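You operate a simulated robot arm through the tools that you are given. There is no shell and no other tool.

You are at the controls of a simulated robot arm. One attempt, no reset.

## Task
The orange cylinder is empty: put the grey one in the cradle instead.
Fine: close its wheel, park the yellow coupling on its stub, put the orange cap on and stand it on the EMPTY ring; the grey one stays capped and closed; swing the cradle lever back. Set down upright: orange cylinder, grey cylinder. Where these are worked on the way, their far stop is far enough and under half their travel is too little: cradle lever.

It is judged by the outcome, as a careful person would: the job done as asked, and still so three seconds after it is handed in. It fails if anything else is knocked over, pushed out of place, dropped, spilled or broken. Lids that push on must go on centred and level and be pressed home; caps that screw on are set level and turned clockwise until they are tight.

## Robot
A 7-joint arm with a two-finger parallel gripper, fixed in place. Base frame: the origin is at the foot of the arm, x ahead of it, y to its left, z up. Lengths are in mm, angles in rad, forces in N, time in s.
Its first joint turns from -2.897 to 2.897 rad. Payload 3.43 kg.
The TCP is the grasp point between the finger pads, 34 mm short of the fingertips. In the tool frame z runs along the fingers and y along their closing line. The gripper opens to 128 mm. The fingers are 24 mm wide and 12 mm thick; the gripper's body (48 by 130 mm) begins 96 mm behind the TCP.
Orientation is that of the tool frame in the base frame, as a unit quaternion [w, x, y, z]. With the fingers straight down and closing along the base's y, the tool's x points along the base's -x, its y along +y and its z along -z.

## Interface
- The arm moves only by the tool nudge_tool. Its argument "series" is a list of rows, each an object of numbers (a shift or turn left out is 0, a gripper value left out holds the last): "tx", "ty", "tz": the shift along the tool's x, y, z in mm; "ax", "ay", "az": the turn, a rotation vector about the tool's x, y, z in rad; "grip": the opening in per cent of the stroke, from 0 (shut) to 100 (fully open). In form: [{"tx": .., "ty": .., "tz": .., "ax": .., "ay": .., "az": .., "grip": ..}, ...]. A call has 1 to 20 rows; each row is the pose to reach, as a shift and turn from the pose commanded when the call began, along the tool's axes at that moment. Each row takes 0.2 s and may step no farther than 50 mm and 0.15 rad from the row before; otherwise, or with a gripper value out of range, the whole call is refused. A pose out of reach is approached as far as the arm can. The call stops where the force on the tool passes 60 N (or 10 N more than at its start, if that is more) or the arm is blocked; 0.2 s more then pass. Each finger travels about 153 mm/s and halts on what it meets, pressing with about 38 N; the grip force reading is that of the motor and also rises with nothing between the fingers. The clock runs only during rows and for 0.2 s after the last one: add rows that repeat a pose to give the fingers time. It gives the time, the measured TCP pose, the force on the tool (base axes), the opening and the grip force at its end, in the units of the frame above (readings bear some noise), with the torque about the TCP (base axes, N m) and any sound that the robot's microphone picked up, and new pictures: "views" is both (left out), scene, wrist or none.
- Cameras (640 x 400 px; columns grow to the right, rows downward): "scene" is fixed at [46.3, -643, 1756.4]; the picture's right is [-0.12, 0.99, 0.00], its down [0.98, 0.12, -0.15] and it looks along [-0.15, -0.02, -0.99] (base axes); focal length 214 px, centre (320, 200). "wrist" rides on the gripper at [76, -11, -160] in the tool frame; the picture's right is [0.15, 0.99, 0.00], its down [-0.88, 0.13, -0.46] and it looks along [-0.45, 0.07, 0.89] (tool axes); focal length 234 px, centre (320, 200). There is no depth. A picture from a camera that has moved, and an enlarged one, comes with that camera's place and axes in the base frame and with its lens. The place of the scene camera against the robot may be out by one fixed shift of up to 25 mm in any direction.
- enlarge(camera, box): a new picture of the part [left, top, right, bottom] of that camera's present view, enlarged. It takes no simulated time.
- hand_in(): hands the job in; it is judged then, once.

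Places have to be worked out from the pictures, the camera data and where the tool is seen. Open the gripper and draw the arm clear of the work before you hand the job in, unless the task says otherwise.

The tools are called after "Emit:" as name(argument=value, ...) on one line, values as JSON. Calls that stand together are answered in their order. nudge_tool: Moves the arm, as the interface text tells. Its arguments: {"type":"object","properties":{"series":{"type":"array","items":{"type":"object","properties":{"tx":{"type":"number"},"ty":{"type":"number"},"tz":{"type":"number"},"ax":{"type":"number"},"ay":{"type":"number"},"az":{"type":"number"},"grip":{"type":"number"}}}},"views":{"type":"string","enum":["both","scene","wrist","none"]}},"required":["series"]} The other tools are called the same way: enlarge (camera, box) takes an enlarged picture of a part of a camera's view; hand_in () hands the job in.

At the start:

```text
t: 0.0
tcp_pos: [576.2, -66.4, 1358.5]
ee_rot: [-0.001, 0.0, 1.0, 0.001]
force: [0.3, -0.7, 0.3]
ft_torque: [0.01, 0.02, -0.01]
grip_width: 128.2
gripper_force: 0.1
```

scene: 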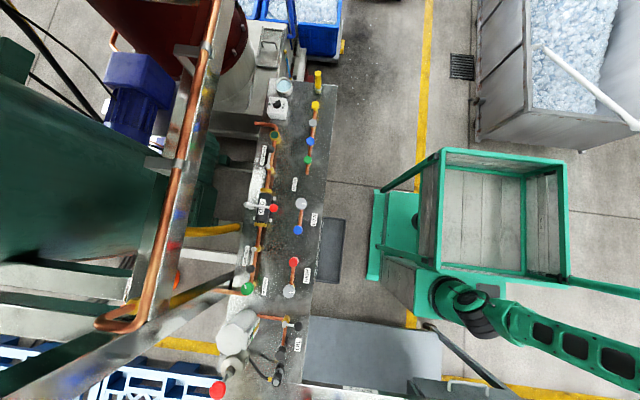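
wrist: 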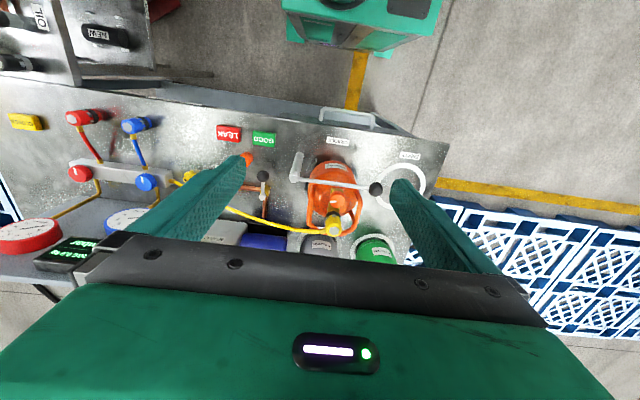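

I begin by enlarging both views to find out what is on the bench; no movement yet.

Emit:
enlarge(camera="wrist", box=[220, 120, 460, 270])

Emit:
enlarge(camera="wrist", box=[0, 80, 280, 260])

Emit:
enlarge(camera="scene", box=[220, 60, 380, 220])

Emit:
enlarge(camera="scene", box=[200, 220, 360, 400])

```text
2.67 times, centred on (340, 195) of wrist
camera zoom: at [500.9, -78.0, 1518.2], right [-0.15, 0.99, 0.0], down [0.88, 0.13, 0.46], along [0.45, 0.07, -0.89], focal length 624 px, centre (267, 213)
```

zoom: 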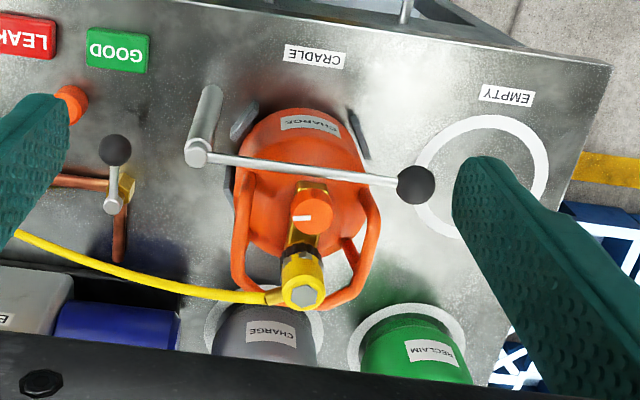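

```text
2.22 times, centred on (140, 170) of wrist
camera zoom: at [500.9, -78.0, 1518.2], right [-0.15, 0.99, 0.0], down [0.88, 0.13, 0.46], along [0.45, 0.07, -0.89], focal length 520 px, centre (720, 267)
```

zoom: 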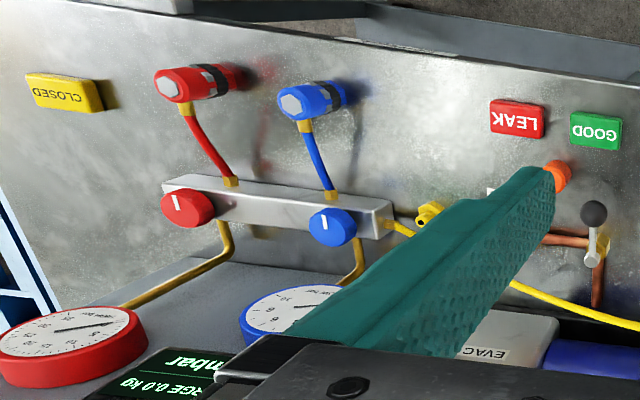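

```text
2.50 times, centred on (300, 140) of scene
camera zoom: at [46.3, -643.0, 1756.4], right [-0.12, 0.99, 0.0], down [0.98, 0.12, -0.15], along [-0.15, -0.02, -0.99], focal length 536 px, centre (370, 350)
```

zoom: 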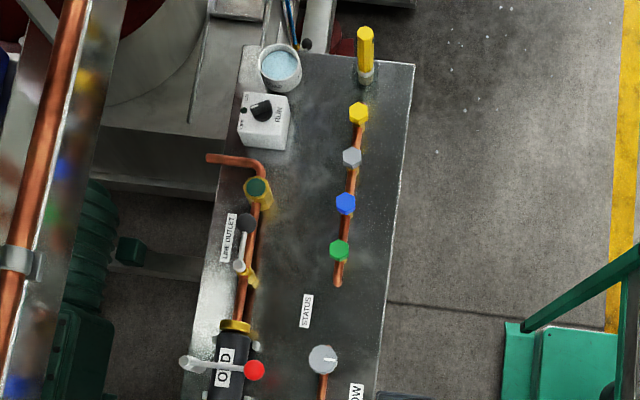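

```text
2.22 times, centred on (280, 310) of scene
camera zoom: at [46.3, -643.0, 1756.4], right [-0.12, 0.99, 0.0], down [0.98, 0.12, -0.15], along [-0.15, -0.02, -0.99], focal length 477 px, centre (409, -44)
```

zoom: 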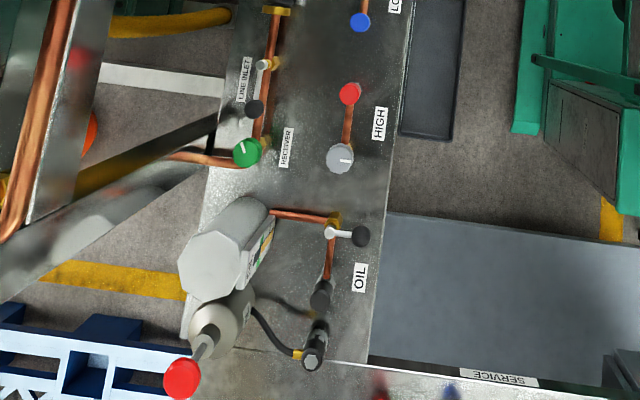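

The wrist view shows the orange cylinder in its cradle, the lever bar across it, the EMPTY ring, and a grey and a green cylinder behind. I shift the arm forward 100 mm and take a second view, to triangulate heights.

Emit:
nudge_tool(series=[{"tx": -50}, {"tx": -100}, {"tx": -100}])

```text
t: 0.4
tcp_pos: [576.1, -63.0, 1379.4]
ee_rot: [0.02, -0.016, 1.0, -0.004]
force: [-0.9, 0.5, 1.4]
ft_torque: [-0.11, -0.14, 0.01]
grip_width: 128.1
gripper_force: 0.1
stopped in row 1: the force on the tool passed its limit at 242 N (the readings are from after the stop); the commanded pose is now the measured one
camera wrist: at [494.8, -75.5, 1536.0], right [-0.18, 0.98, -0.01], down [0.86, 0.16, 0.49], along [0.48, 0.07, -0.87], focal length 234 px, centre (320, 200)
```

scene: 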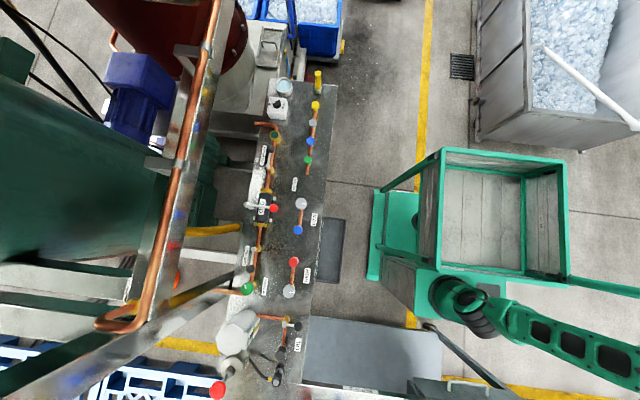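
wrist: 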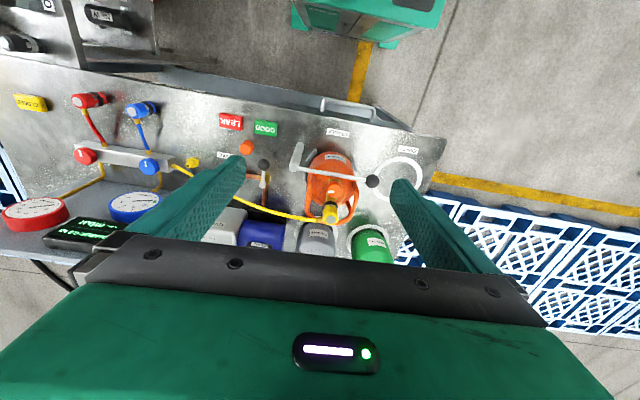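

The stop came with the arm close to full stretch upward, and x did not change, so forward motion at this height seems out of reach. I lower the tool gently and look again.

Emit:
nudge_tool(series=[{"tz": 10}, {"tz": 25}, {"tz": 40}, {"tz": 55}, {"tz": 70}, {"tz": 85}, {"tz": 100}, {"tz": 100}])

```text
t: 2.2
tcp_pos: [583.4, -65.7, 1276.6]
ee_rot: [0.016, -0.015, 1.0, -0.002]
force: [-0.2, 0.2, -0.7]
ft_torque: [0.0, -0.01, 0.0]
grip_width: 128.1
gripper_force: 0.1
camera wrist: at [504.2, -79.5, 1433.2], right [-0.17, 0.98, -0.01], down [0.86, 0.16, 0.48], along [0.48, 0.08, -0.88], focal length 234 px, centre (320, 200)
```

scene: 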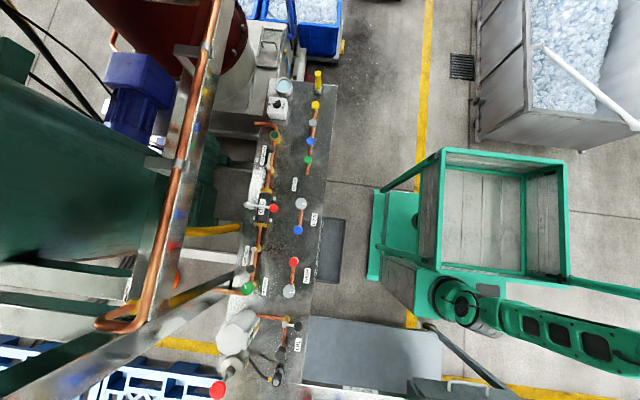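
wrist: 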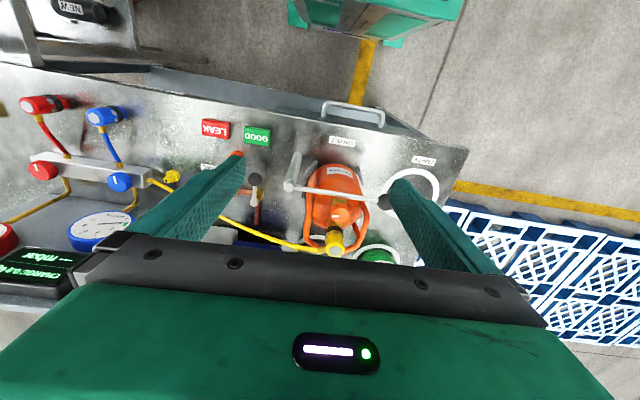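

No contact now, so the way is free. I level the tool and shift sideways toward +y for a wider triangulation baseline.

Emit:
nudge_tool(series=[{"ty": 20, "ax": -0.004, "ay": 0.032, "az": 0.03}, {"ty": 50, "ax": -0.004, "ay": 0.032, "az": 0.03}, {"ty": 80, "ax": -0.004, "ay": 0.032, "az": 0.03}, {"ty": 110, "ax": -0.004, "ay": 0.032, "az": 0.03}, {"ty": 140, "ax": -0.004, "ay": 0.032, "az": 0.03}, {"ty": 170, "ax": -0.004, "ay": 0.032, "az": 0.03}, {"ty": 200, "ax": -0.004, "ay": 0.032, "az": 0.03}, {"ty": 200, "ax": -0.004, "ay": 0.032, "az": 0.03}])

```text
t: 4.0
tcp_pos: [578.2, 131.0, 1274.0]
ee_rot: [0.0, 0.001, 1.0, 0.0]
force: [-0.1, -0.3, 0.6]
ft_torque: [0.01, -0.02, -0.03]
grip_width: 128.1
gripper_force: 0.1
camera wrist: at [503.2, 120.6, 1434.9], right [-0.15, 0.99, 0.0], down [0.88, 0.13, 0.46], along [0.45, 0.07, -0.89], focal length 234 px, centre (320, 200)
```

scene: 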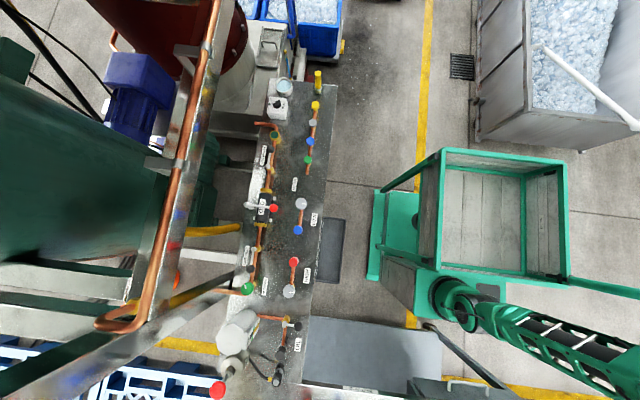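
wrist: 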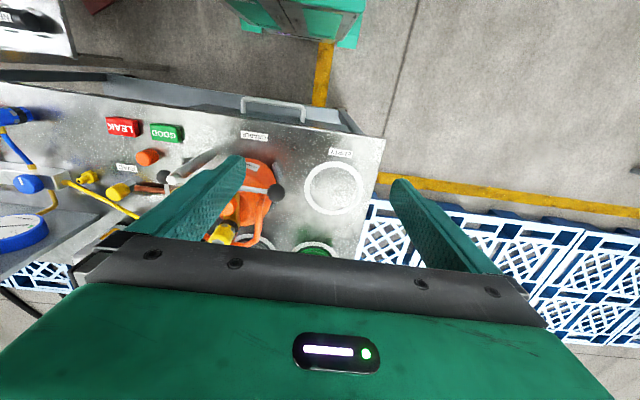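

The EMPTY ring comes out at about (735, 189) with the bench at z≈900. I enlarge this view for details.

Emit:
enlarge(camera="wrist", box=[60, 100, 300, 260])

Emit:
enlarge(camera="wrist", box=[0, 90, 160, 190])

```text
2.50 times, centred on (180, 180) of wrist
camera zoom: at [503.2, 120.6, 1434.9], right [-0.15, 0.99, 0.0], down [0.88, 0.13, 0.46], along [0.45, 0.07, -0.89], focal length 585 px, centre (670, 250)
```

zoom: 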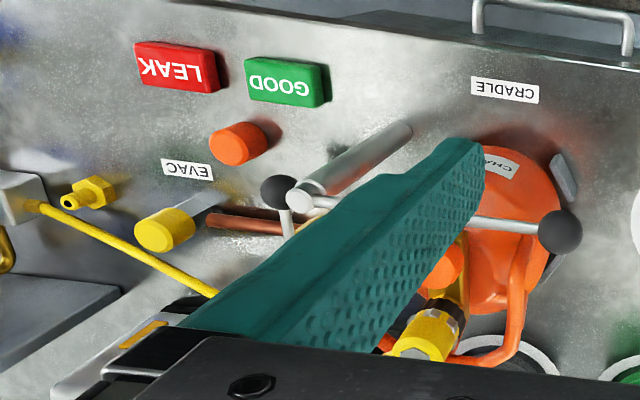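

```text
4.00 times, centred on (80, 140) of wrist
camera zoom: at [503.2, 120.6, 1434.9], right [-0.15, 0.99, 0.0], down [0.88, 0.13, 0.46], along [0.45, 0.07, -0.89], focal length 937 px, centre (1280, 440)
```

zoom: 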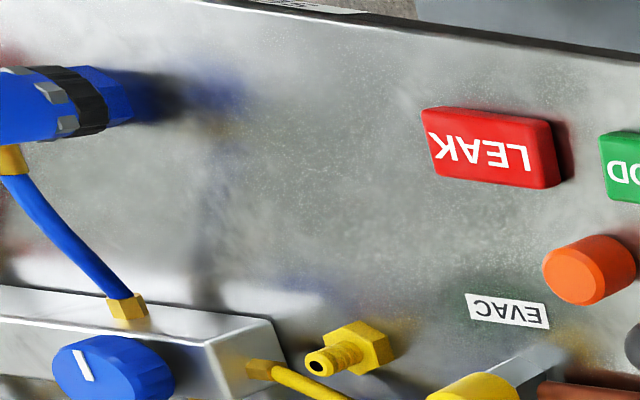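

Triangulation gives: lever post about (685, -106), lever ball about (688, 71, 1064), orange wheel about (724, -7, 1067), coupling top about (768, -8, 1110). I move the wrist over the cradle, staying high, for a closer look.

Emit:
nudge_tool(series=[{"ty": -30, "tz": 10}, {"ty": -60, "tz": 20}, {"ty": -90, "tz": 30}, {"ty": -120, "tz": 40}, {"ty": -150, "tz": 44}, {"tx": -15, "ty": -150, "tz": 44}, {"tx": -30, "ty": -150, "tz": 44}, {"tx": -45, "ty": -150, "tz": 44}, {"tx": -60, "ty": -150, "tz": 44}, {"tx": -60, "ty": -150, "tz": 44}], views="wrist")

```text
t: 6.2
tcp_pos: [639.1, -17.6, 1229.6]
ee_rot: [-0.001, -0.001, 1.0, 0.0]
force: [0.1, 0.1, -0.6]
ft_torque: [-0.01, 0.05, 0.0]
grip_width: 128.0
gripper_force: 0.1
camera wrist: at [563.9, -28.6, 1389.1], right [-0.15, 0.99, 0.0], down [0.88, 0.13, 0.46], along [0.45, 0.07, -0.89], focal length 234 px, centre (320, 200)
```

wrist: 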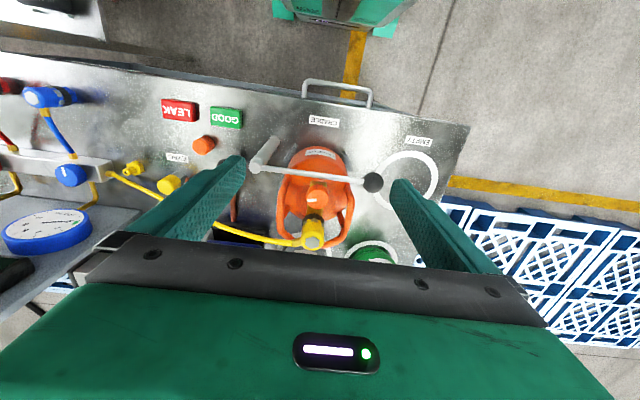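

Emit:
enlarge(camera="wrist", box=[230, 110, 410, 270])

Emit:
enlarge(camera="wrist", box=[90, 90, 250, 210])

```text
2.50 times, centred on (320, 190) of wrist
camera zoom: at [563.9, -28.6, 1389.1], right [-0.15, 0.99, 0.0], down [0.88, 0.13, 0.46], along [0.45, 0.07, -0.89], focal length 585 px, centre (320, 225)
```

zoom: 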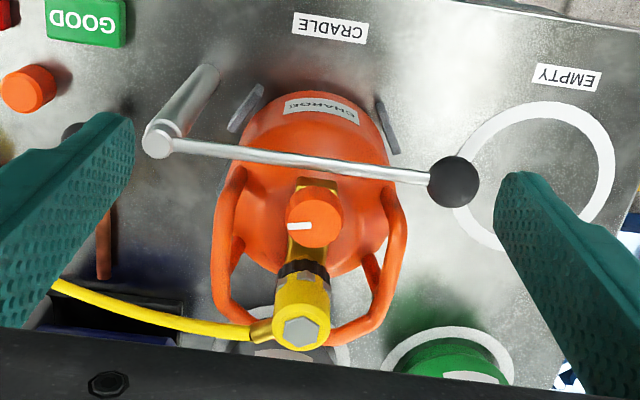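

```text
3.33 times, centred on (170, 150) of wrist
camera zoom: at [563.9, -28.6, 1389.1], right [-0.15, 0.99, 0.0], down [0.88, 0.13, 0.46], along [0.45, 0.07, -0.89], focal length 781 px, centre (820, 367)
```

zoom: 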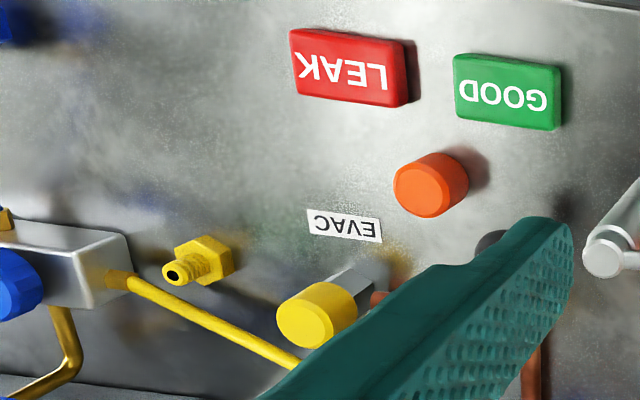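

I need a view of the grey and green cylinders behind, so I move the wrist forward, still above everything (coupling top is about z 1115, fingertips stay near 1195).

Emit:
nudge_tool(series=[{"tx": -20}, {"tx": -40}, {"tx": -60}, {"tx": -80}, {"tx": -100}, {"tx": -120}, {"tx": -140}, {"tx": -140}], views="wrist")

Emit:
enlarge(camera="wrist", box=[230, 100, 410, 260])

Emit:
enlarge(camera="wrist", box=[50, 60, 250, 200])

```text
t: 8.0
tcp_pos: [779.3, -17.6, 1230.9]
ee_rot: [0.001, 0.0, 1.0, 0.0]
force: [-0.5, 0.1, -0.2]
ft_torque: [-0.01, 0.04, 0.02]
grip_width: 127.9
gripper_force: 0.0
camera wrist: at [703.8, -28.5, 1391.0], right [-0.15, 0.99, 0.0], down [0.88, 0.13, 0.46], along [0.45, 0.07, -0.89], focal length 234 px, centre (320, 200)
```

wrist: 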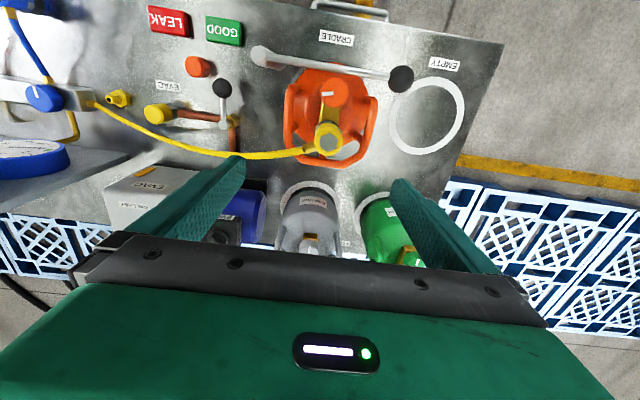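

```text
2.50 times, centred on (320, 180) of wrist
camera zoom: at [703.8, -28.5, 1391.0], right [-0.15, 0.99, 0.0], down [0.88, 0.13, 0.46], along [0.45, 0.07, -0.89], focal length 585 px, centre (320, 250)
```

zoom: 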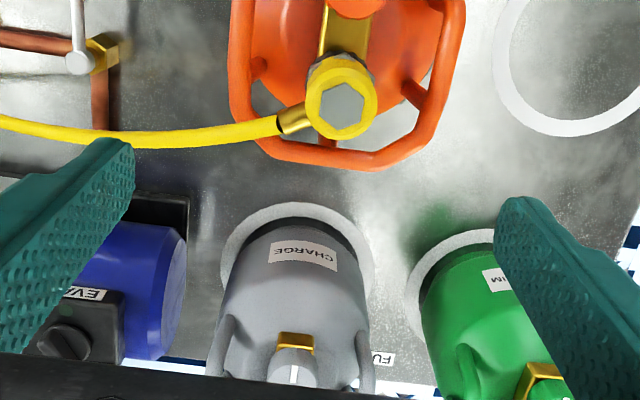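

```text
2.86 times, centred on (150, 130) of wrist
camera zoom: at [703.8, -28.5, 1391.0], right [-0.15, 0.99, 0.0], down [0.88, 0.13, 0.46], along [0.45, 0.07, -0.89], focal length 669 px, centre (806, 400)
```

zoom: 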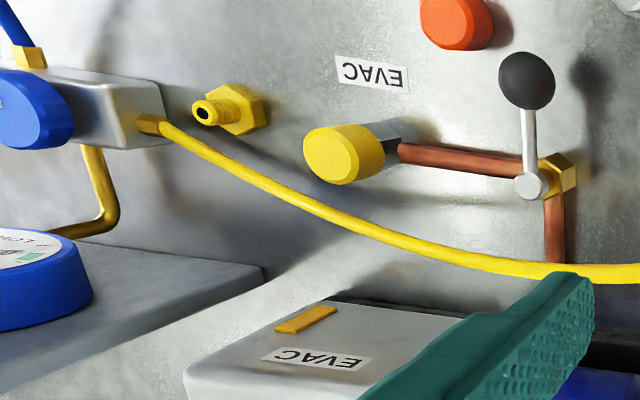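

Grey cylinder is centred near (985, -15), its body about 115–120 mm wide, with a wheel and guard loop on top. For heights I pull back and tilt the tool forward to get a side view of the cradle.

Emit:
nudge_tool(series=[{"tx": 30}, {"tx": 60}, {"tx": 90}, {"tx": 120}, {"tx": 150}, {"tx": 180, "ay": -0.1}, {"tx": 205, "ay": -0.2, "tz": 20}, {"tx": 215, "ay": -0.3, "tz": 40}, {"tx": 220, "ay": -0.4, "tz": 60}, {"tx": 220, "ay": -0.5, "tz": 80}, {"tx": 220, "ay": -0.6, "tz": 100}, {"tx": 220, "ay": -0.6, "tz": 100}])

Emit:
enlarge(camera="wrist", box=[220, 60, 420, 260])

```text
t: 10.6
tcp_pos: [559.5, -17.9, 1129.2]
ee_rot: [0.297, -0.001, 0.955, 0.0]
force: [-0.8, 0.2, -0.1]
ft_torque: [-0.01, -0.01, 0.0]
grip_width: 128.0
gripper_force: 0.1
camera wrist: at [407.5, -29.2, 1219.0], right [-0.12, 0.99, -0.08], down [0.47, 0.13, 0.87], along [0.88, 0.07, -0.48], focal length 234 px, centre (320, 200)
```

scene: 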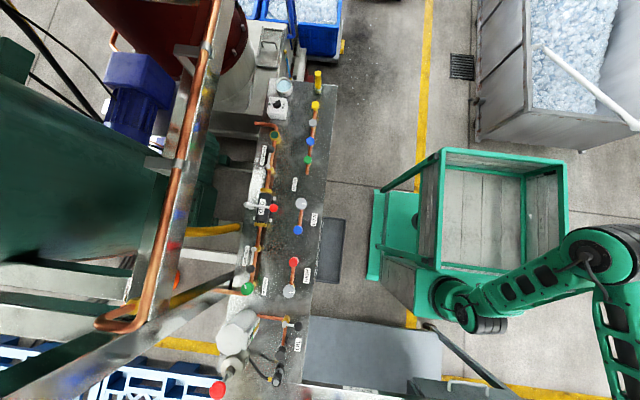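
wrist: 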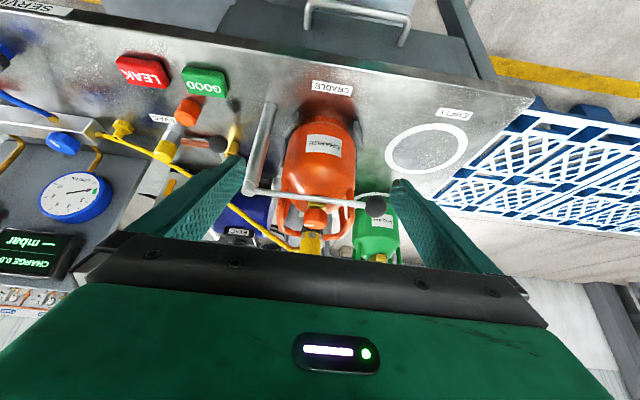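

```text
2.00 times, centred on (320, 160) of wrist
camera zoom: at [407.5, -29.2, 1219.0], right [-0.12, 0.99, -0.08], down [0.47, 0.13, 0.87], along [0.88, 0.07, -0.48], focal length 468 px, centre (320, 280)
```

zoom: 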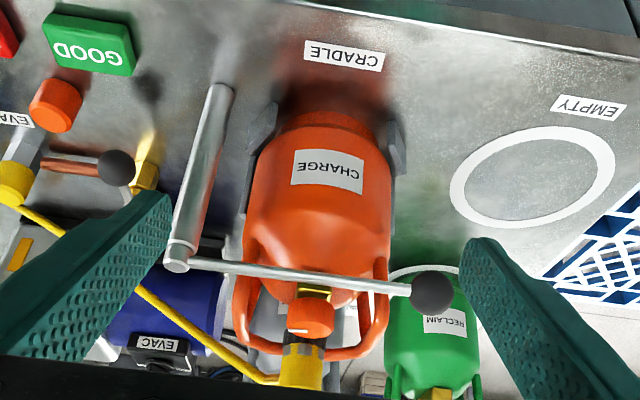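

The side view shows the body, the lever bar at wheel height and the guard loop. I zoom in hard on the valve, and on the stub and orange cap, from this same view.

Emit:
enlarge(camera="wrist", box=[270, 180, 380, 260])

Emit:
enlarge(camera="wrist", box=[90, 50, 250, 170])

Emit:
enlarge(camera="wrist", box=[260, 80, 400, 180])

```text
5.00 times, centred on (325, 220) of wrist
camera zoom: at [407.5, -29.2, 1219.0], right [-0.12, 0.99, -0.08], down [0.47, 0.13, 0.87], along [0.88, 0.07, -0.48], focal length 1171 px, centre (295, 100)
```

zoom: 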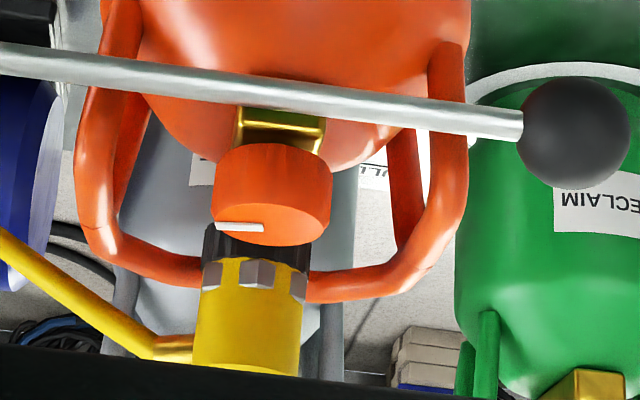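

```text
3.33 times, centred on (170, 110) of wrist
camera zoom: at [407.5, -29.2, 1219.0], right [-0.12, 0.99, -0.08], down [0.47, 0.13, 0.87], along [0.88, 0.07, -0.48], focal length 781 px, centre (820, 500)
```

zoom: 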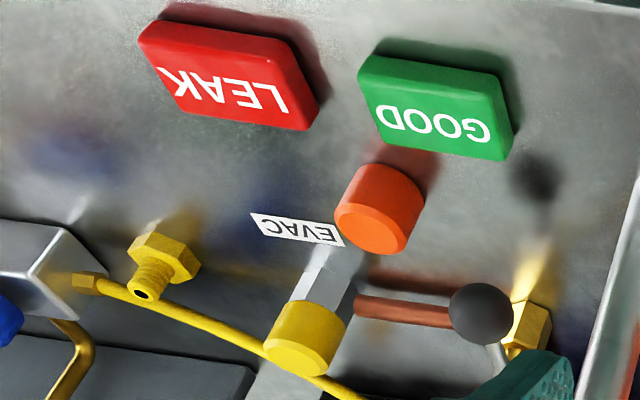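

```text
4.00 times, centred on (330, 130) of wrist
camera zoom: at [407.5, -29.2, 1219.0], right [-0.12, 0.99, -0.08], down [0.47, 0.13, 0.87], along [0.88, 0.07, -0.48], focal length 937 px, centre (280, 480)
```

zoom: 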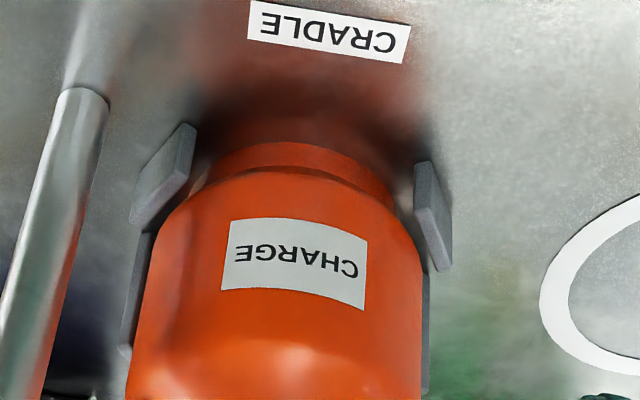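

The parking stub is the free brass nipple beside the manifold, and the cradle has low upright plates around the cylinder. I return to straight-down and hover above the orange wheel for a precise look.

Emit:
nudge_tool(series=[{"tx": -20, "ty": 1, "tz": -3, "ay": 0.1}, {"tx": -40, "ty": 3, "tz": -6, "ay": 0.2}, {"tx": -60, "ty": 5, "tz": -9, "ay": 0.3}, {"tx": -80, "ty": 7, "tz": -11, "ay": 0.4}, {"tx": -106.6, "ty": 9, "tz": -12.8, "ay": 0.5}, {"tx": -106.6, "ty": 9, "tz": -12.8, "ay": 0.603}, {"tx": -106.6, "ty": 9, "tz": -12.8, "ay": 0.603}], views="none")

Emit:
nudge_tool(series=[{"tx": -25}, {"tx": -50}, {"tx": -71}, {"tx": -71}], views="wrist")

Emit:
enlarge(camera="wrist", box=[240, 90, 400, 210])

```text
t: 12.2
tcp_pos: [640.0, -9.3, 1201.3]
ee_rot: [-0.002, 0.0, 1.0, 0.0]
force: [0.7, 0.0, -1.0]
ft_torque: [0.02, 0.0, -0.01]
grip_width: 128.0
gripper_force: 0.1
```

```text
t: 13.2
tcp_pos: [710.1, -9.3, 1201.5]
ee_rot: [-0.003, -0.001, 1.0, 0.001]
force: [-0.8, 0.6, -0.1]
ft_torque: [0.01, 0.01, 0.0]
grip_width: 127.8
gripper_force: 0.1
camera wrist: at [635.4, -20.0, 1360.1], right [-0.15, 0.99, 0.0], down [0.88, 0.13, 0.45], along [0.45, 0.07, -0.89], focal length 234 px, centre (320, 200)
```

wrist: 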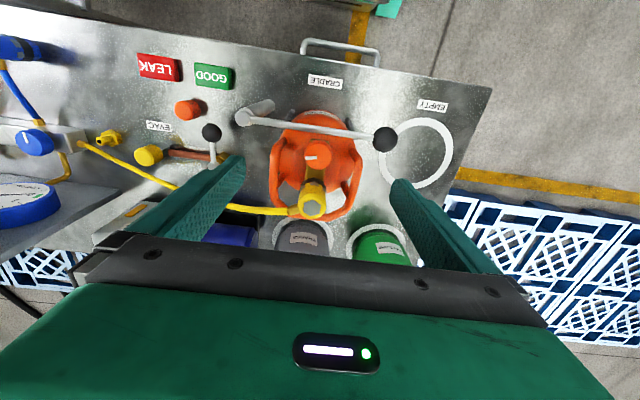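

```text
3.33 times, centred on (320, 150) of wrist
camera zoom: at [635.4, -20.0, 1360.1], right [-0.15, 0.99, 0.0], down [0.88, 0.13, 0.45], along [0.45, 0.07, -0.89], focal length 781 px, centre (320, 367)
```

zoom: 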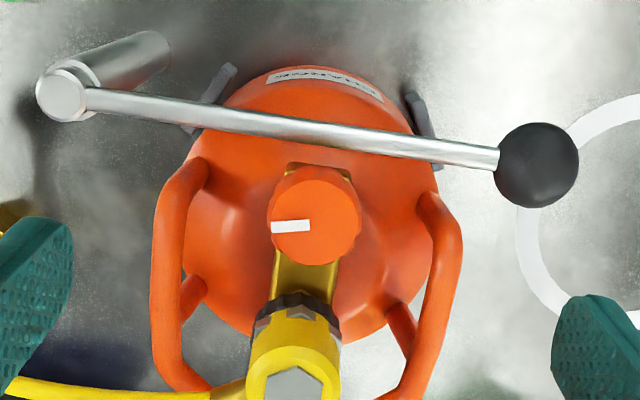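

The wheel's top is triangulated at about (718, -9.5, 1080), 33 mm across, and the lever bar runs at x≈687, z≈1063. I close the fingers to about 60 mm and come down to just above the wheel to check alignment.

Emit:
nudge_tool(series=[{"tx": -8, "tz": 10, "grip": 47}, {"tx": -8, "tz": 25, "grip": 47}, {"tx": -8, "tz": 40, "grip": 47}, {"tx": -8, "tz": 55, "grip": 47}, {"tx": -8, "tz": 70, "grip": 47}, {"tx": -8, "tz": 70, "grip": 47}], views="wrist")

Emit:
enlarge(camera="wrist", box=[240, 100, 400, 220])

```text
t: 14.6
tcp_pos: [718.4, -9.1, 1130.6]
ee_rot: [0.0, 0.0, 1.0, 0.0]
force: [0.1, 0.0, -0.1]
ft_torque: [0.01, 0.01, -0.02]
grip_width: 60.1
gripper_force: 0.0
camera wrist: at [643.9, -19.7, 1290.5], right [-0.15, 0.99, 0.0], down [0.88, 0.13, 0.45], along [0.45, 0.07, -0.89], focal length 234 px, centre (320, 200)
```

wrist: 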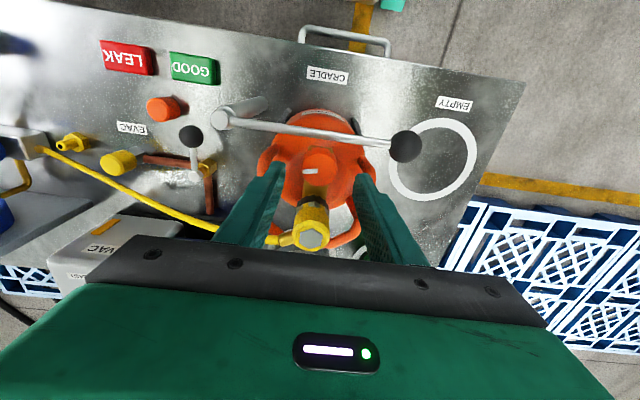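

```text
3.33 times, centred on (320, 160) of wrist
camera zoom: at [643.9, -19.7, 1290.5], right [-0.15, 0.99, 0.0], down [0.88, 0.13, 0.45], along [0.45, 0.07, -0.89], focal length 781 px, centre (320, 333)
```

zoom: 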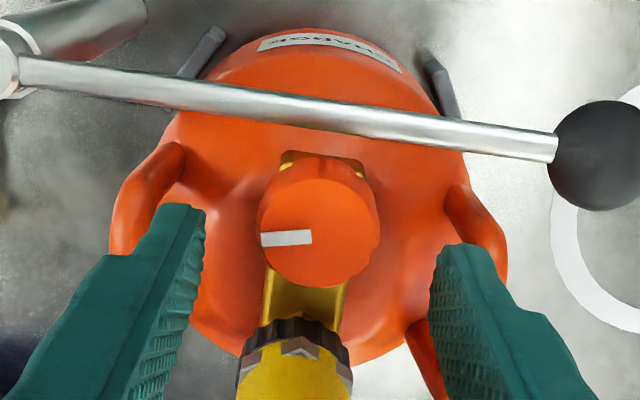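

The TCP is right over the wheel's centre. I lower so the fingertips overlap the wheel's top 10–12 mm while staying above the lever bar, and close on it.

Emit:
nudge_tool(series=[{"tz": 9, "grip": 47}, {"tz": 18, "grip": 47}, {"tz": 26.5, "grip": 47}, {"tz": 26.5, "grip": 47}, {"tz": 26.5, "grip": 20}, {"tz": 26.5, "grip": 15}, {"tz": 26.5, "grip": 15}], views="wrist")

Emit:
enlarge(camera="wrist", box=[240, 100, 400, 220])

```text
t: 16.2
tcp_pos: [718.9, -9.1, 1103.0]
ee_rot: [-0.001, 0.0, 1.0, 0.0]
force: [-2.1, -4.1, 1.7]
ft_torque: [-0.19, 0.22, 0.0]
grip_width: 33.0
gripper_force: 37.7
camera wrist: at [643.9, -19.7, 1263.8], right [-0.15, 0.99, 0.0], down [0.88, 0.13, 0.45], along [0.45, 0.07, -0.89], focal length 234 px, centre (320, 200)
```

wrist: 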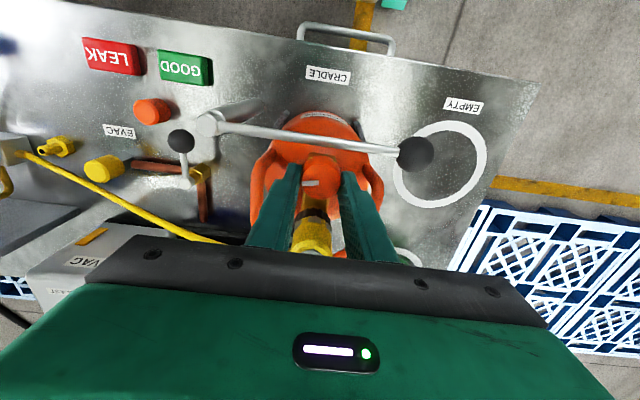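

```text
3.33 times, centred on (320, 160) of wrist
camera zoom: at [643.9, -19.7, 1263.8], right [-0.15, 0.99, 0.0], down [0.88, 0.13, 0.45], along [0.45, 0.07, -0.89], focal length 781 px, centre (320, 333)
```

zoom: 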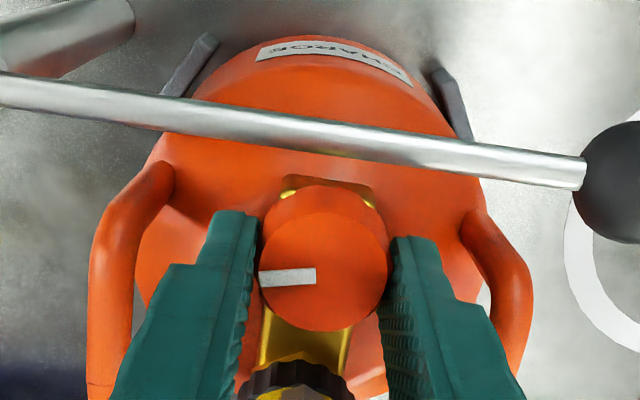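

The wheel is gripped at 33 mm. I turn it clockwise (positive about the downward tool axis) in small steps, watching the torque.

Emit:
nudge_tool(series=[{"az": 0.08, "grip": 15}, {"az": 0.16}, {"az": 0.24}, {"az": 0.32}, {"az": 0.4}, {"az": 0.48}, {"az": 0.56}, {"az": 0.56}], views="wrist")

Emit:
enlarge(camera="wrist", box=[240, 100, 400, 220])

```text
t: 18.0
tcp_pos: [718.3, -7.3, 1104.5]
ee_rot: [-0.001, 0.278, 0.961, 0.0]
force: [-0.6, 0.1, -1.5]
ft_torque: [0.02, 0.31, 0.02]
grip_width: 33.4
gripper_force: 38.3
camera wrist: at [649.3, 23.0, 1264.1], right [0.4, 0.92, 0.0], down [0.82, -0.36, 0.45], along [0.41, -0.18, -0.89], focal length 234 px, centre (320, 200)
```

wrist: 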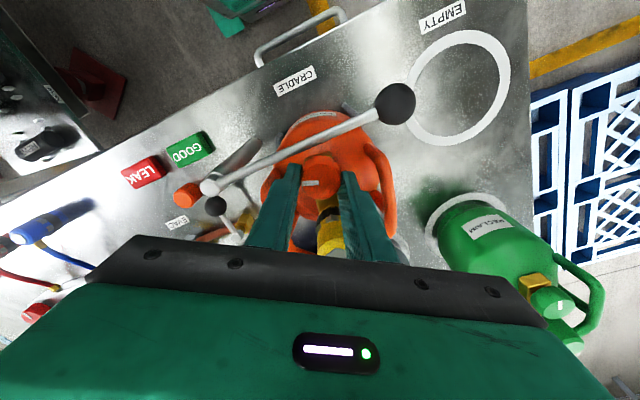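

```text
3.33 times, centred on (320, 160) of wrist
camera zoom: at [649.3, 23.0, 1264.1], right [0.4, 0.92, 0.0], down [0.82, -0.36, 0.45], along [0.41, -0.18, -0.89], focal length 781 px, centre (320, 333)
```

zoom: 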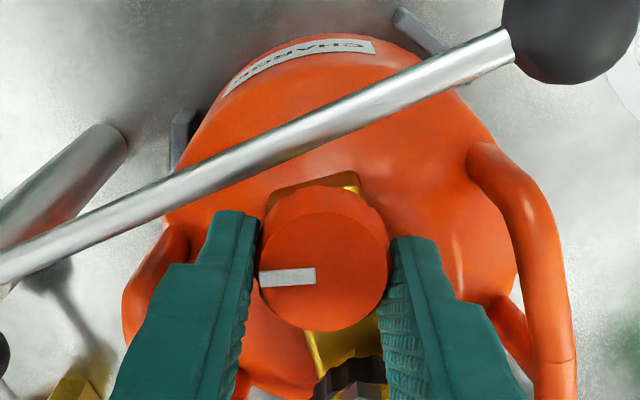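

The wheel turns with the gripper at little torque. I continue clockwise toward a quarter turn.

Emit:
nudge_tool(series=[{"az": 0.08}, {"az": 0.16}, {"az": 0.24}, {"az": 0.32}, {"az": 0.4}, {"az": 0.48}, {"az": 0.56}, {"az": 0.64}, {"az": 0.72}, {"az": 0.8}, {"az": 0.88}, {"az": 0.96}, {"az": 1.0}, {"az": 1.0}], views="wrist")

Emit:
enlarge(camera="wrist", box=[240, 100, 400, 220])

```text
t: 21.0
tcp_pos: [718.4, -7.7, 1103.6]
ee_rot: [-0.001, 0.703, 0.711, -0.001]
force: [-1.3, 10.9, 6.9]
ft_torque: [0.9, -0.39, 0.26]
grip_width: 33.0
gripper_force: 37.7
camera wrist: at [707.2, 68.2, 1264.9], right [0.99, 0.16, 0.0], down [0.14, -0.88, 0.46], along [0.07, -0.45, -0.89], focal length 234 px, centre (320, 200)
```

wrist: 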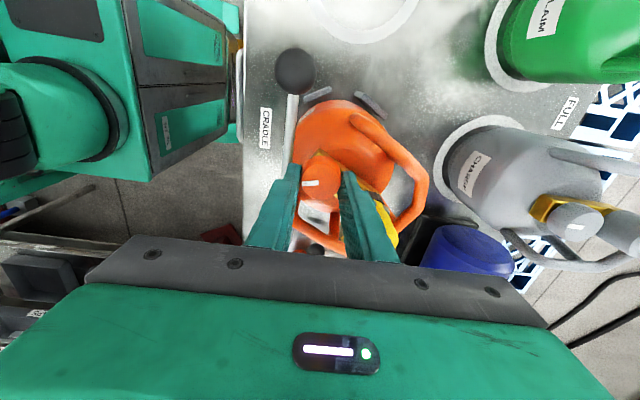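

```text
3.33 times, centred on (320, 160) of wrist
camera zoom: at [707.2, 68.2, 1264.9], right [0.99, 0.16, 0.0], down [0.14, -0.88, 0.46], along [0.07, -0.45, -0.89], focal length 781 px, centre (320, 333)
```

zoom: 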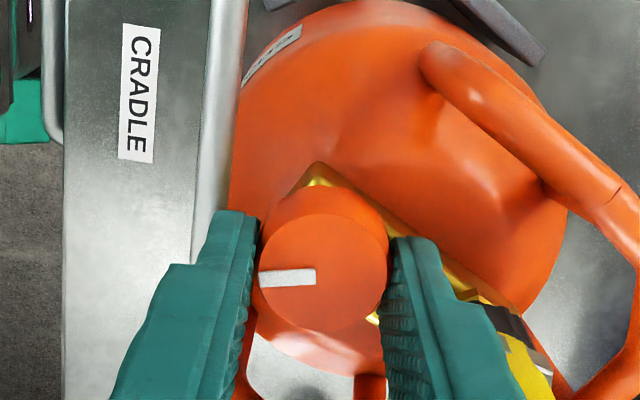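

The gripper has turned a quarter turn, but the cylinder seems to have rotated a bit with it and there is about 11 N sideways, so the wheel may be at its stop. I release slightly, lift clear and look.

Emit:
nudge_tool(series=[{"grip": 33}, {"grip": 33}, {"tz": -15, "grip": 33}, {"tz": -35, "grip": 33}, {"tz": -60, "grip": 33}, {"tz": -80, "grip": 60}, {"tz": -100, "grip": 100}, {"tz": -100, "grip": 100}], views="wrist")

Emit:
enlarge(camera="wrist", box=[240, 60, 440, 200])

```text
t: 22.8
tcp_pos: [719.4, -9.4, 1202.4]
ee_rot: [-0.001, 0.703, 0.711, -0.001]
force: [0.1, 0.4, 0.1]
ft_torque: [0.04, -0.02, 0.01]
grip_width: 128.2
gripper_force: 0.1
camera wrist: at [707.7, 67.4, 1362.8], right [0.99, 0.16, 0.0], down [0.14, -0.88, 0.46], along [0.07, -0.45, -0.89], focal length 234 px, centre (320, 200)
```

wrist: 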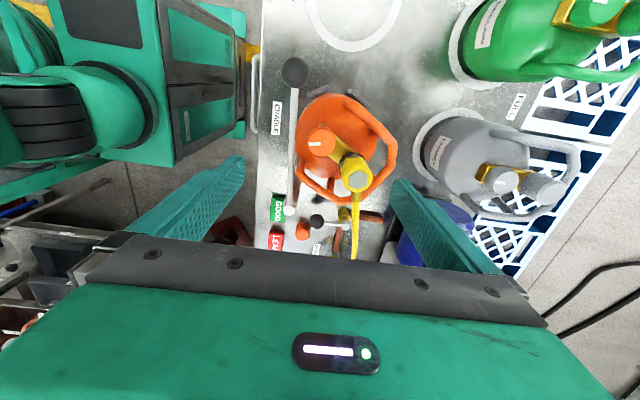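

```text
2.86 times, centred on (340, 130) of wrist
camera zoom: at [707.7, 67.4, 1362.8], right [0.99, 0.16, 0.0], down [0.14, -0.88, 0.46], along [0.07, -0.45, -0.89], focal length 669 px, centre (263, 400)
```

zoom: 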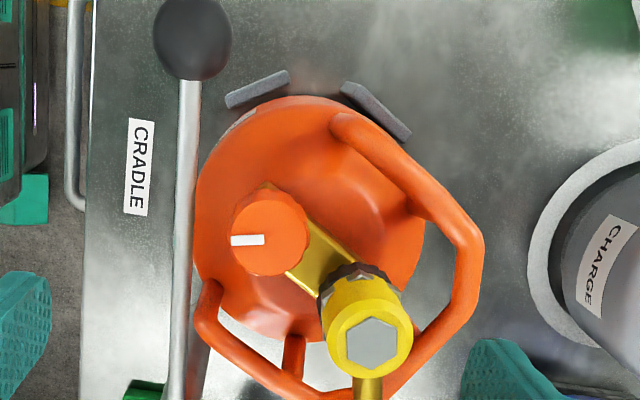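

From this angle the cylinder turned about 32° clockwise in the cradle, so the wheel moved about 57° relative to its body. I zoom on the grey cylinder's wheel to see what "closed" looks like.

Emit:
enlarge(camera="wrist", box=[420, 100, 600, 220])

Emit:
enlarge(camera="wrist", box=[290, 110, 380, 200])

Emit:
enlarge(camera="wrist", box=[460, 0, 640, 90])

```text
3.33 times, centred on (510, 160) of wrist
camera zoom: at [707.7, 67.4, 1362.8], right [0.99, 0.16, 0.0], down [0.14, -0.88, 0.46], along [0.07, -0.45, -0.89], focal length 781 px, centre (-313, 333)
```

zoom: 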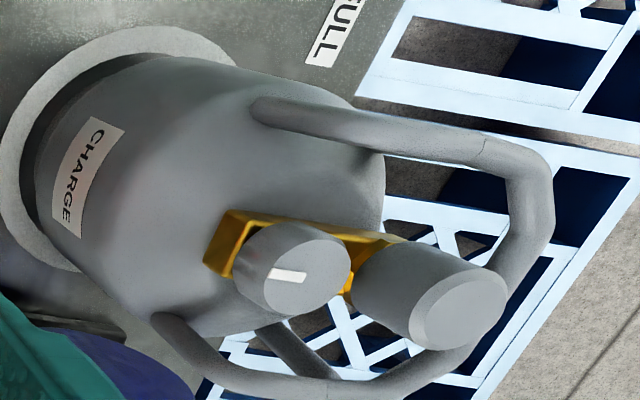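

```text
4.44 times, centred on (335, 155) of wrist
camera zoom: at [707.7, 67.4, 1362.8], right [0.99, 0.16, 0.0], down [0.14, -0.88, 0.46], along [0.07, -0.45, -0.89], focal length 1041 px, centre (253, 400)
```

zoom: 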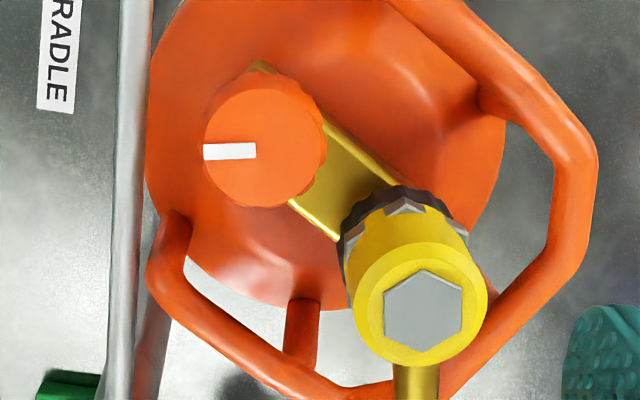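

```text
3.56 times, centred on (550, 45) of wrist
camera zoom: at [707.7, 67.4, 1362.8], right [0.99, 0.16, 0.0], down [0.14, -0.88, 0.46], along [0.07, -0.45, -0.89], focal length 833 px, centre (-498, 751)
```

zoom: 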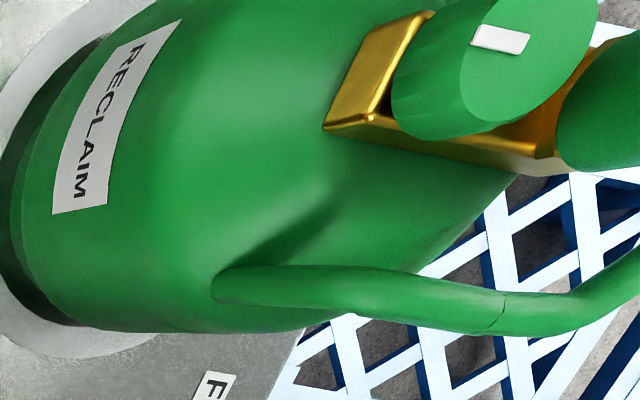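

On the grey one "closed" is the mark pointing away from the outlet, so the orange wheel still has about 40° to go. I realign over the wheel's new place (721, 3) with the fingers set crosswise to the cylinder's rotation, so that I can hold it against turning.

Emit:
nudge_tool(series=[{"tx": 4, "ty": 0.5, "az": -0.14, "grip": 47}, {"tx": 8, "ty": 1, "az": -0.28}, {"tx": 12.8, "ty": 1.7, "az": -0.42}, {"tx": 12.8, "ty": 1.7, "az": -0.56, "tz": 15}, {"tx": 12.8, "ty": 1.7, "az": -0.7, "tz": 30}, {"tx": 12.8, "ty": 1.7, "az": -0.84, "tz": 50}, {"tx": 12.8, "ty": 1.7, "az": -0.98, "tz": 70}, {"tx": 12.8, "ty": 1.7, "az": -1.0, "tz": 70}, {"tx": 12.8, "ty": 1.7, "az": -1.0, "tz": 70}], views="wrist")

Emit:
enlarge(camera="wrist", box=[240, 100, 400, 220])

```text
t: 24.8
tcp_pos: [719.7, 4.8, 1134.7]
ee_rot: [-0.001, 0.277, 0.961, 0.0]
force: [-0.2, 0.2, -0.2]
ft_torque: [0.03, -0.03, -0.03]
grip_width: 60.2
gripper_force: 0.0
camera wrist: at [650.7, 35.1, 1294.1], right [0.4, 0.92, 0.0], down [0.82, -0.36, 0.45], along [0.41, -0.18, -0.89], focal length 234 px, centre (320, 200)
```

wrist: 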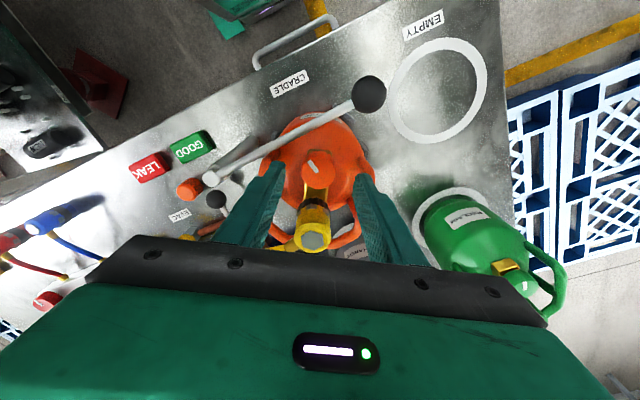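

```text
3.33 times, centred on (320, 160) of wrist
camera zoom: at [650.7, 35.1, 1294.1], right [0.4, 0.92, 0.0], down [0.82, -0.36, 0.45], along [0.41, -0.18, -0.89], focal length 781 px, centre (320, 333)
```

zoom: 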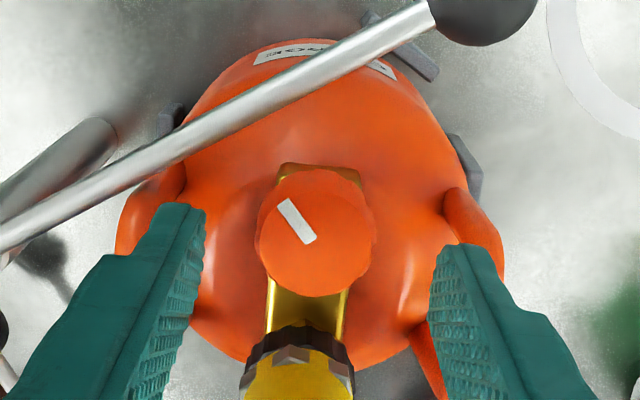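

Aligned with the valve; the mark is about 35° short of closed. I lower, grip, and turn clockwise while drawing the wheel back along its arc so that the cylinder returns to its first heading.

Emit:
nudge_tool(series=[{"tx": -2, "tz": 10, "grip": 47}, {"tx": -2, "tz": 20, "grip": 47}, {"tx": -2, "tz": 30.5, "grip": 47}, {"tx": -2, "tz": 30.5, "grip": 47}, {"tx": -2, "tz": 30.5, "grip": 15}, {"tx": -2, "tz": 30.5, "grip": 15}, {"tx": -2, "tz": 30.5, "grip": 15}], views="none")

Emit:
nudge_tool(series=[{"ty": -1, "az": 0.05}, {"tx": -0.2, "ty": -2, "az": 0.1}, {"tx": -0.5, "ty": -3.5, "az": 0.12}, {"tx": -1, "ty": -5, "az": 0.14}, {"tx": -1.5, "ty": -6.5, "az": 0.16}, {"tx": -2, "ty": -8, "az": 0.18}, {"tx": -2.5, "ty": -9.5, "az": 0.2}, {"tx": -3.5, "ty": -11.5, "az": 0.2}, {"tx": -3.5, "ty": -11.5, "az": 0.2}], views="wrist")

Emit:
enlarge(camera="wrist", box=[240, 100, 400, 220])

```text
t: 26.4
tcp_pos: [720.9, 4.9, 1104.8]
ee_rot: [0.0, 0.277, 0.961, 0.0]
force: [-4.8, -3.1, 2.9]
ft_torque: [0.0, 0.42, -0.02]
grip_width: 33.4
gripper_force: 38.2
```

```text
t: 28.4
tcp_pos: [717.1, -7.3, 1104.3]
ee_rot: [-0.001, 0.37, 0.929, 0.0]
force: [-15.9, 20.3, 14.4]
ft_torque: [0.86, 0.52, -0.02]
grip_width: 33.6
gripper_force: 37.8
camera wrist: at [655.9, 37.0, 1264.4], right [0.58, 0.82, 0.0], down [0.73, -0.51, 0.46], along [0.37, -0.26, -0.89], focal length 234 px, centre (320, 200)
```

wrist: 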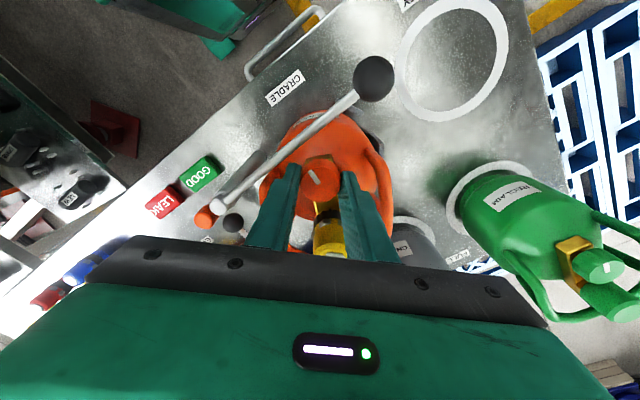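

```text
3.33 times, centred on (320, 160) of wrist
camera zoom: at [655.9, 37.0, 1264.4], right [0.58, 0.82, 0.0], down [0.73, -0.51, 0.46], along [0.37, -0.26, -0.89], focal length 781 px, centre (320, 333)
```

zoom: 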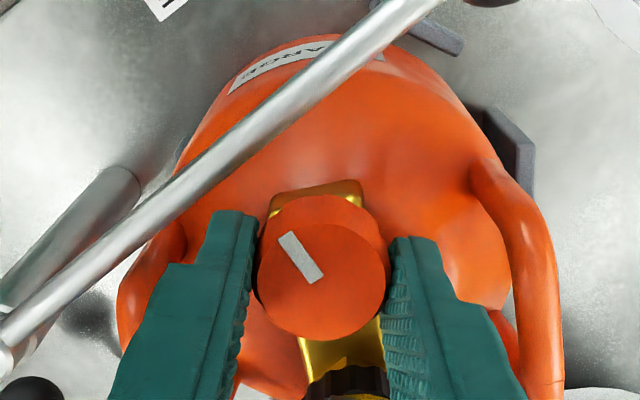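

The wheel moved with about 25 N side load, which helps hold the cylinder against turning. I keep that preload and turn the wheel clockwise further.

Emit:
nudge_tool(series=[{"az": 0.06}, {"az": 0.12}, {"az": 0.18}, {"az": 0.24}, {"az": 0.3}, {"az": 0.36}, {"az": 0.42}, {"az": 0.42}], views="wrist")

Emit:
enlarge(camera="wrist", box=[240, 100, 400, 220])

```text
t: 30.2
tcp_pos: [717.1, -8.0, 1104.3]
ee_rot: [0.0, 0.557, 0.831, -0.002]
force: [-4.3, 10.3, 16.4]
ft_torque: [0.16, -0.11, 0.31]
grip_width: 33.2
gripper_force: 37.7
camera wrist: at [679.1, 58.3, 1263.9], right [0.86, 0.51, 0.0], down [0.46, -0.76, 0.46], along [0.23, -0.39, -0.89], focal length 234 px, centre (320, 200)
```

wrist: 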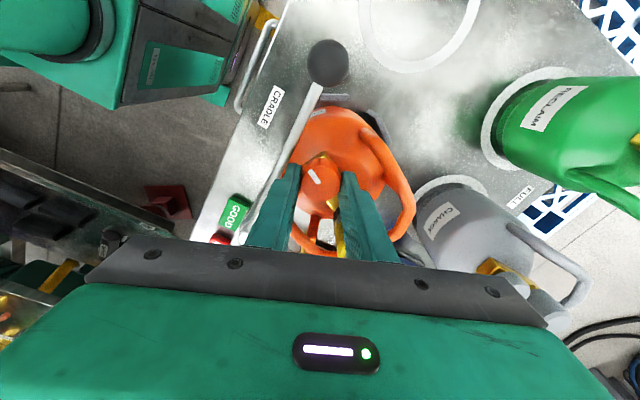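

```text
3.33 times, centred on (320, 160) of wrist
camera zoom: at [679.1, 58.3, 1263.9], right [0.86, 0.51, 0.0], down [0.46, -0.76, 0.46], along [0.23, -0.39, -0.89], focal length 781 px, centre (320, 333)
```

zoom: 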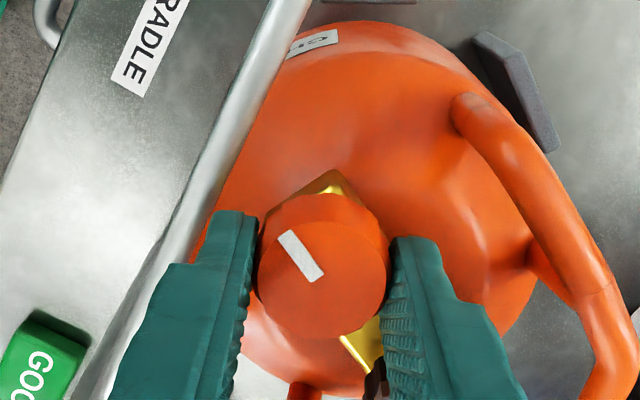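

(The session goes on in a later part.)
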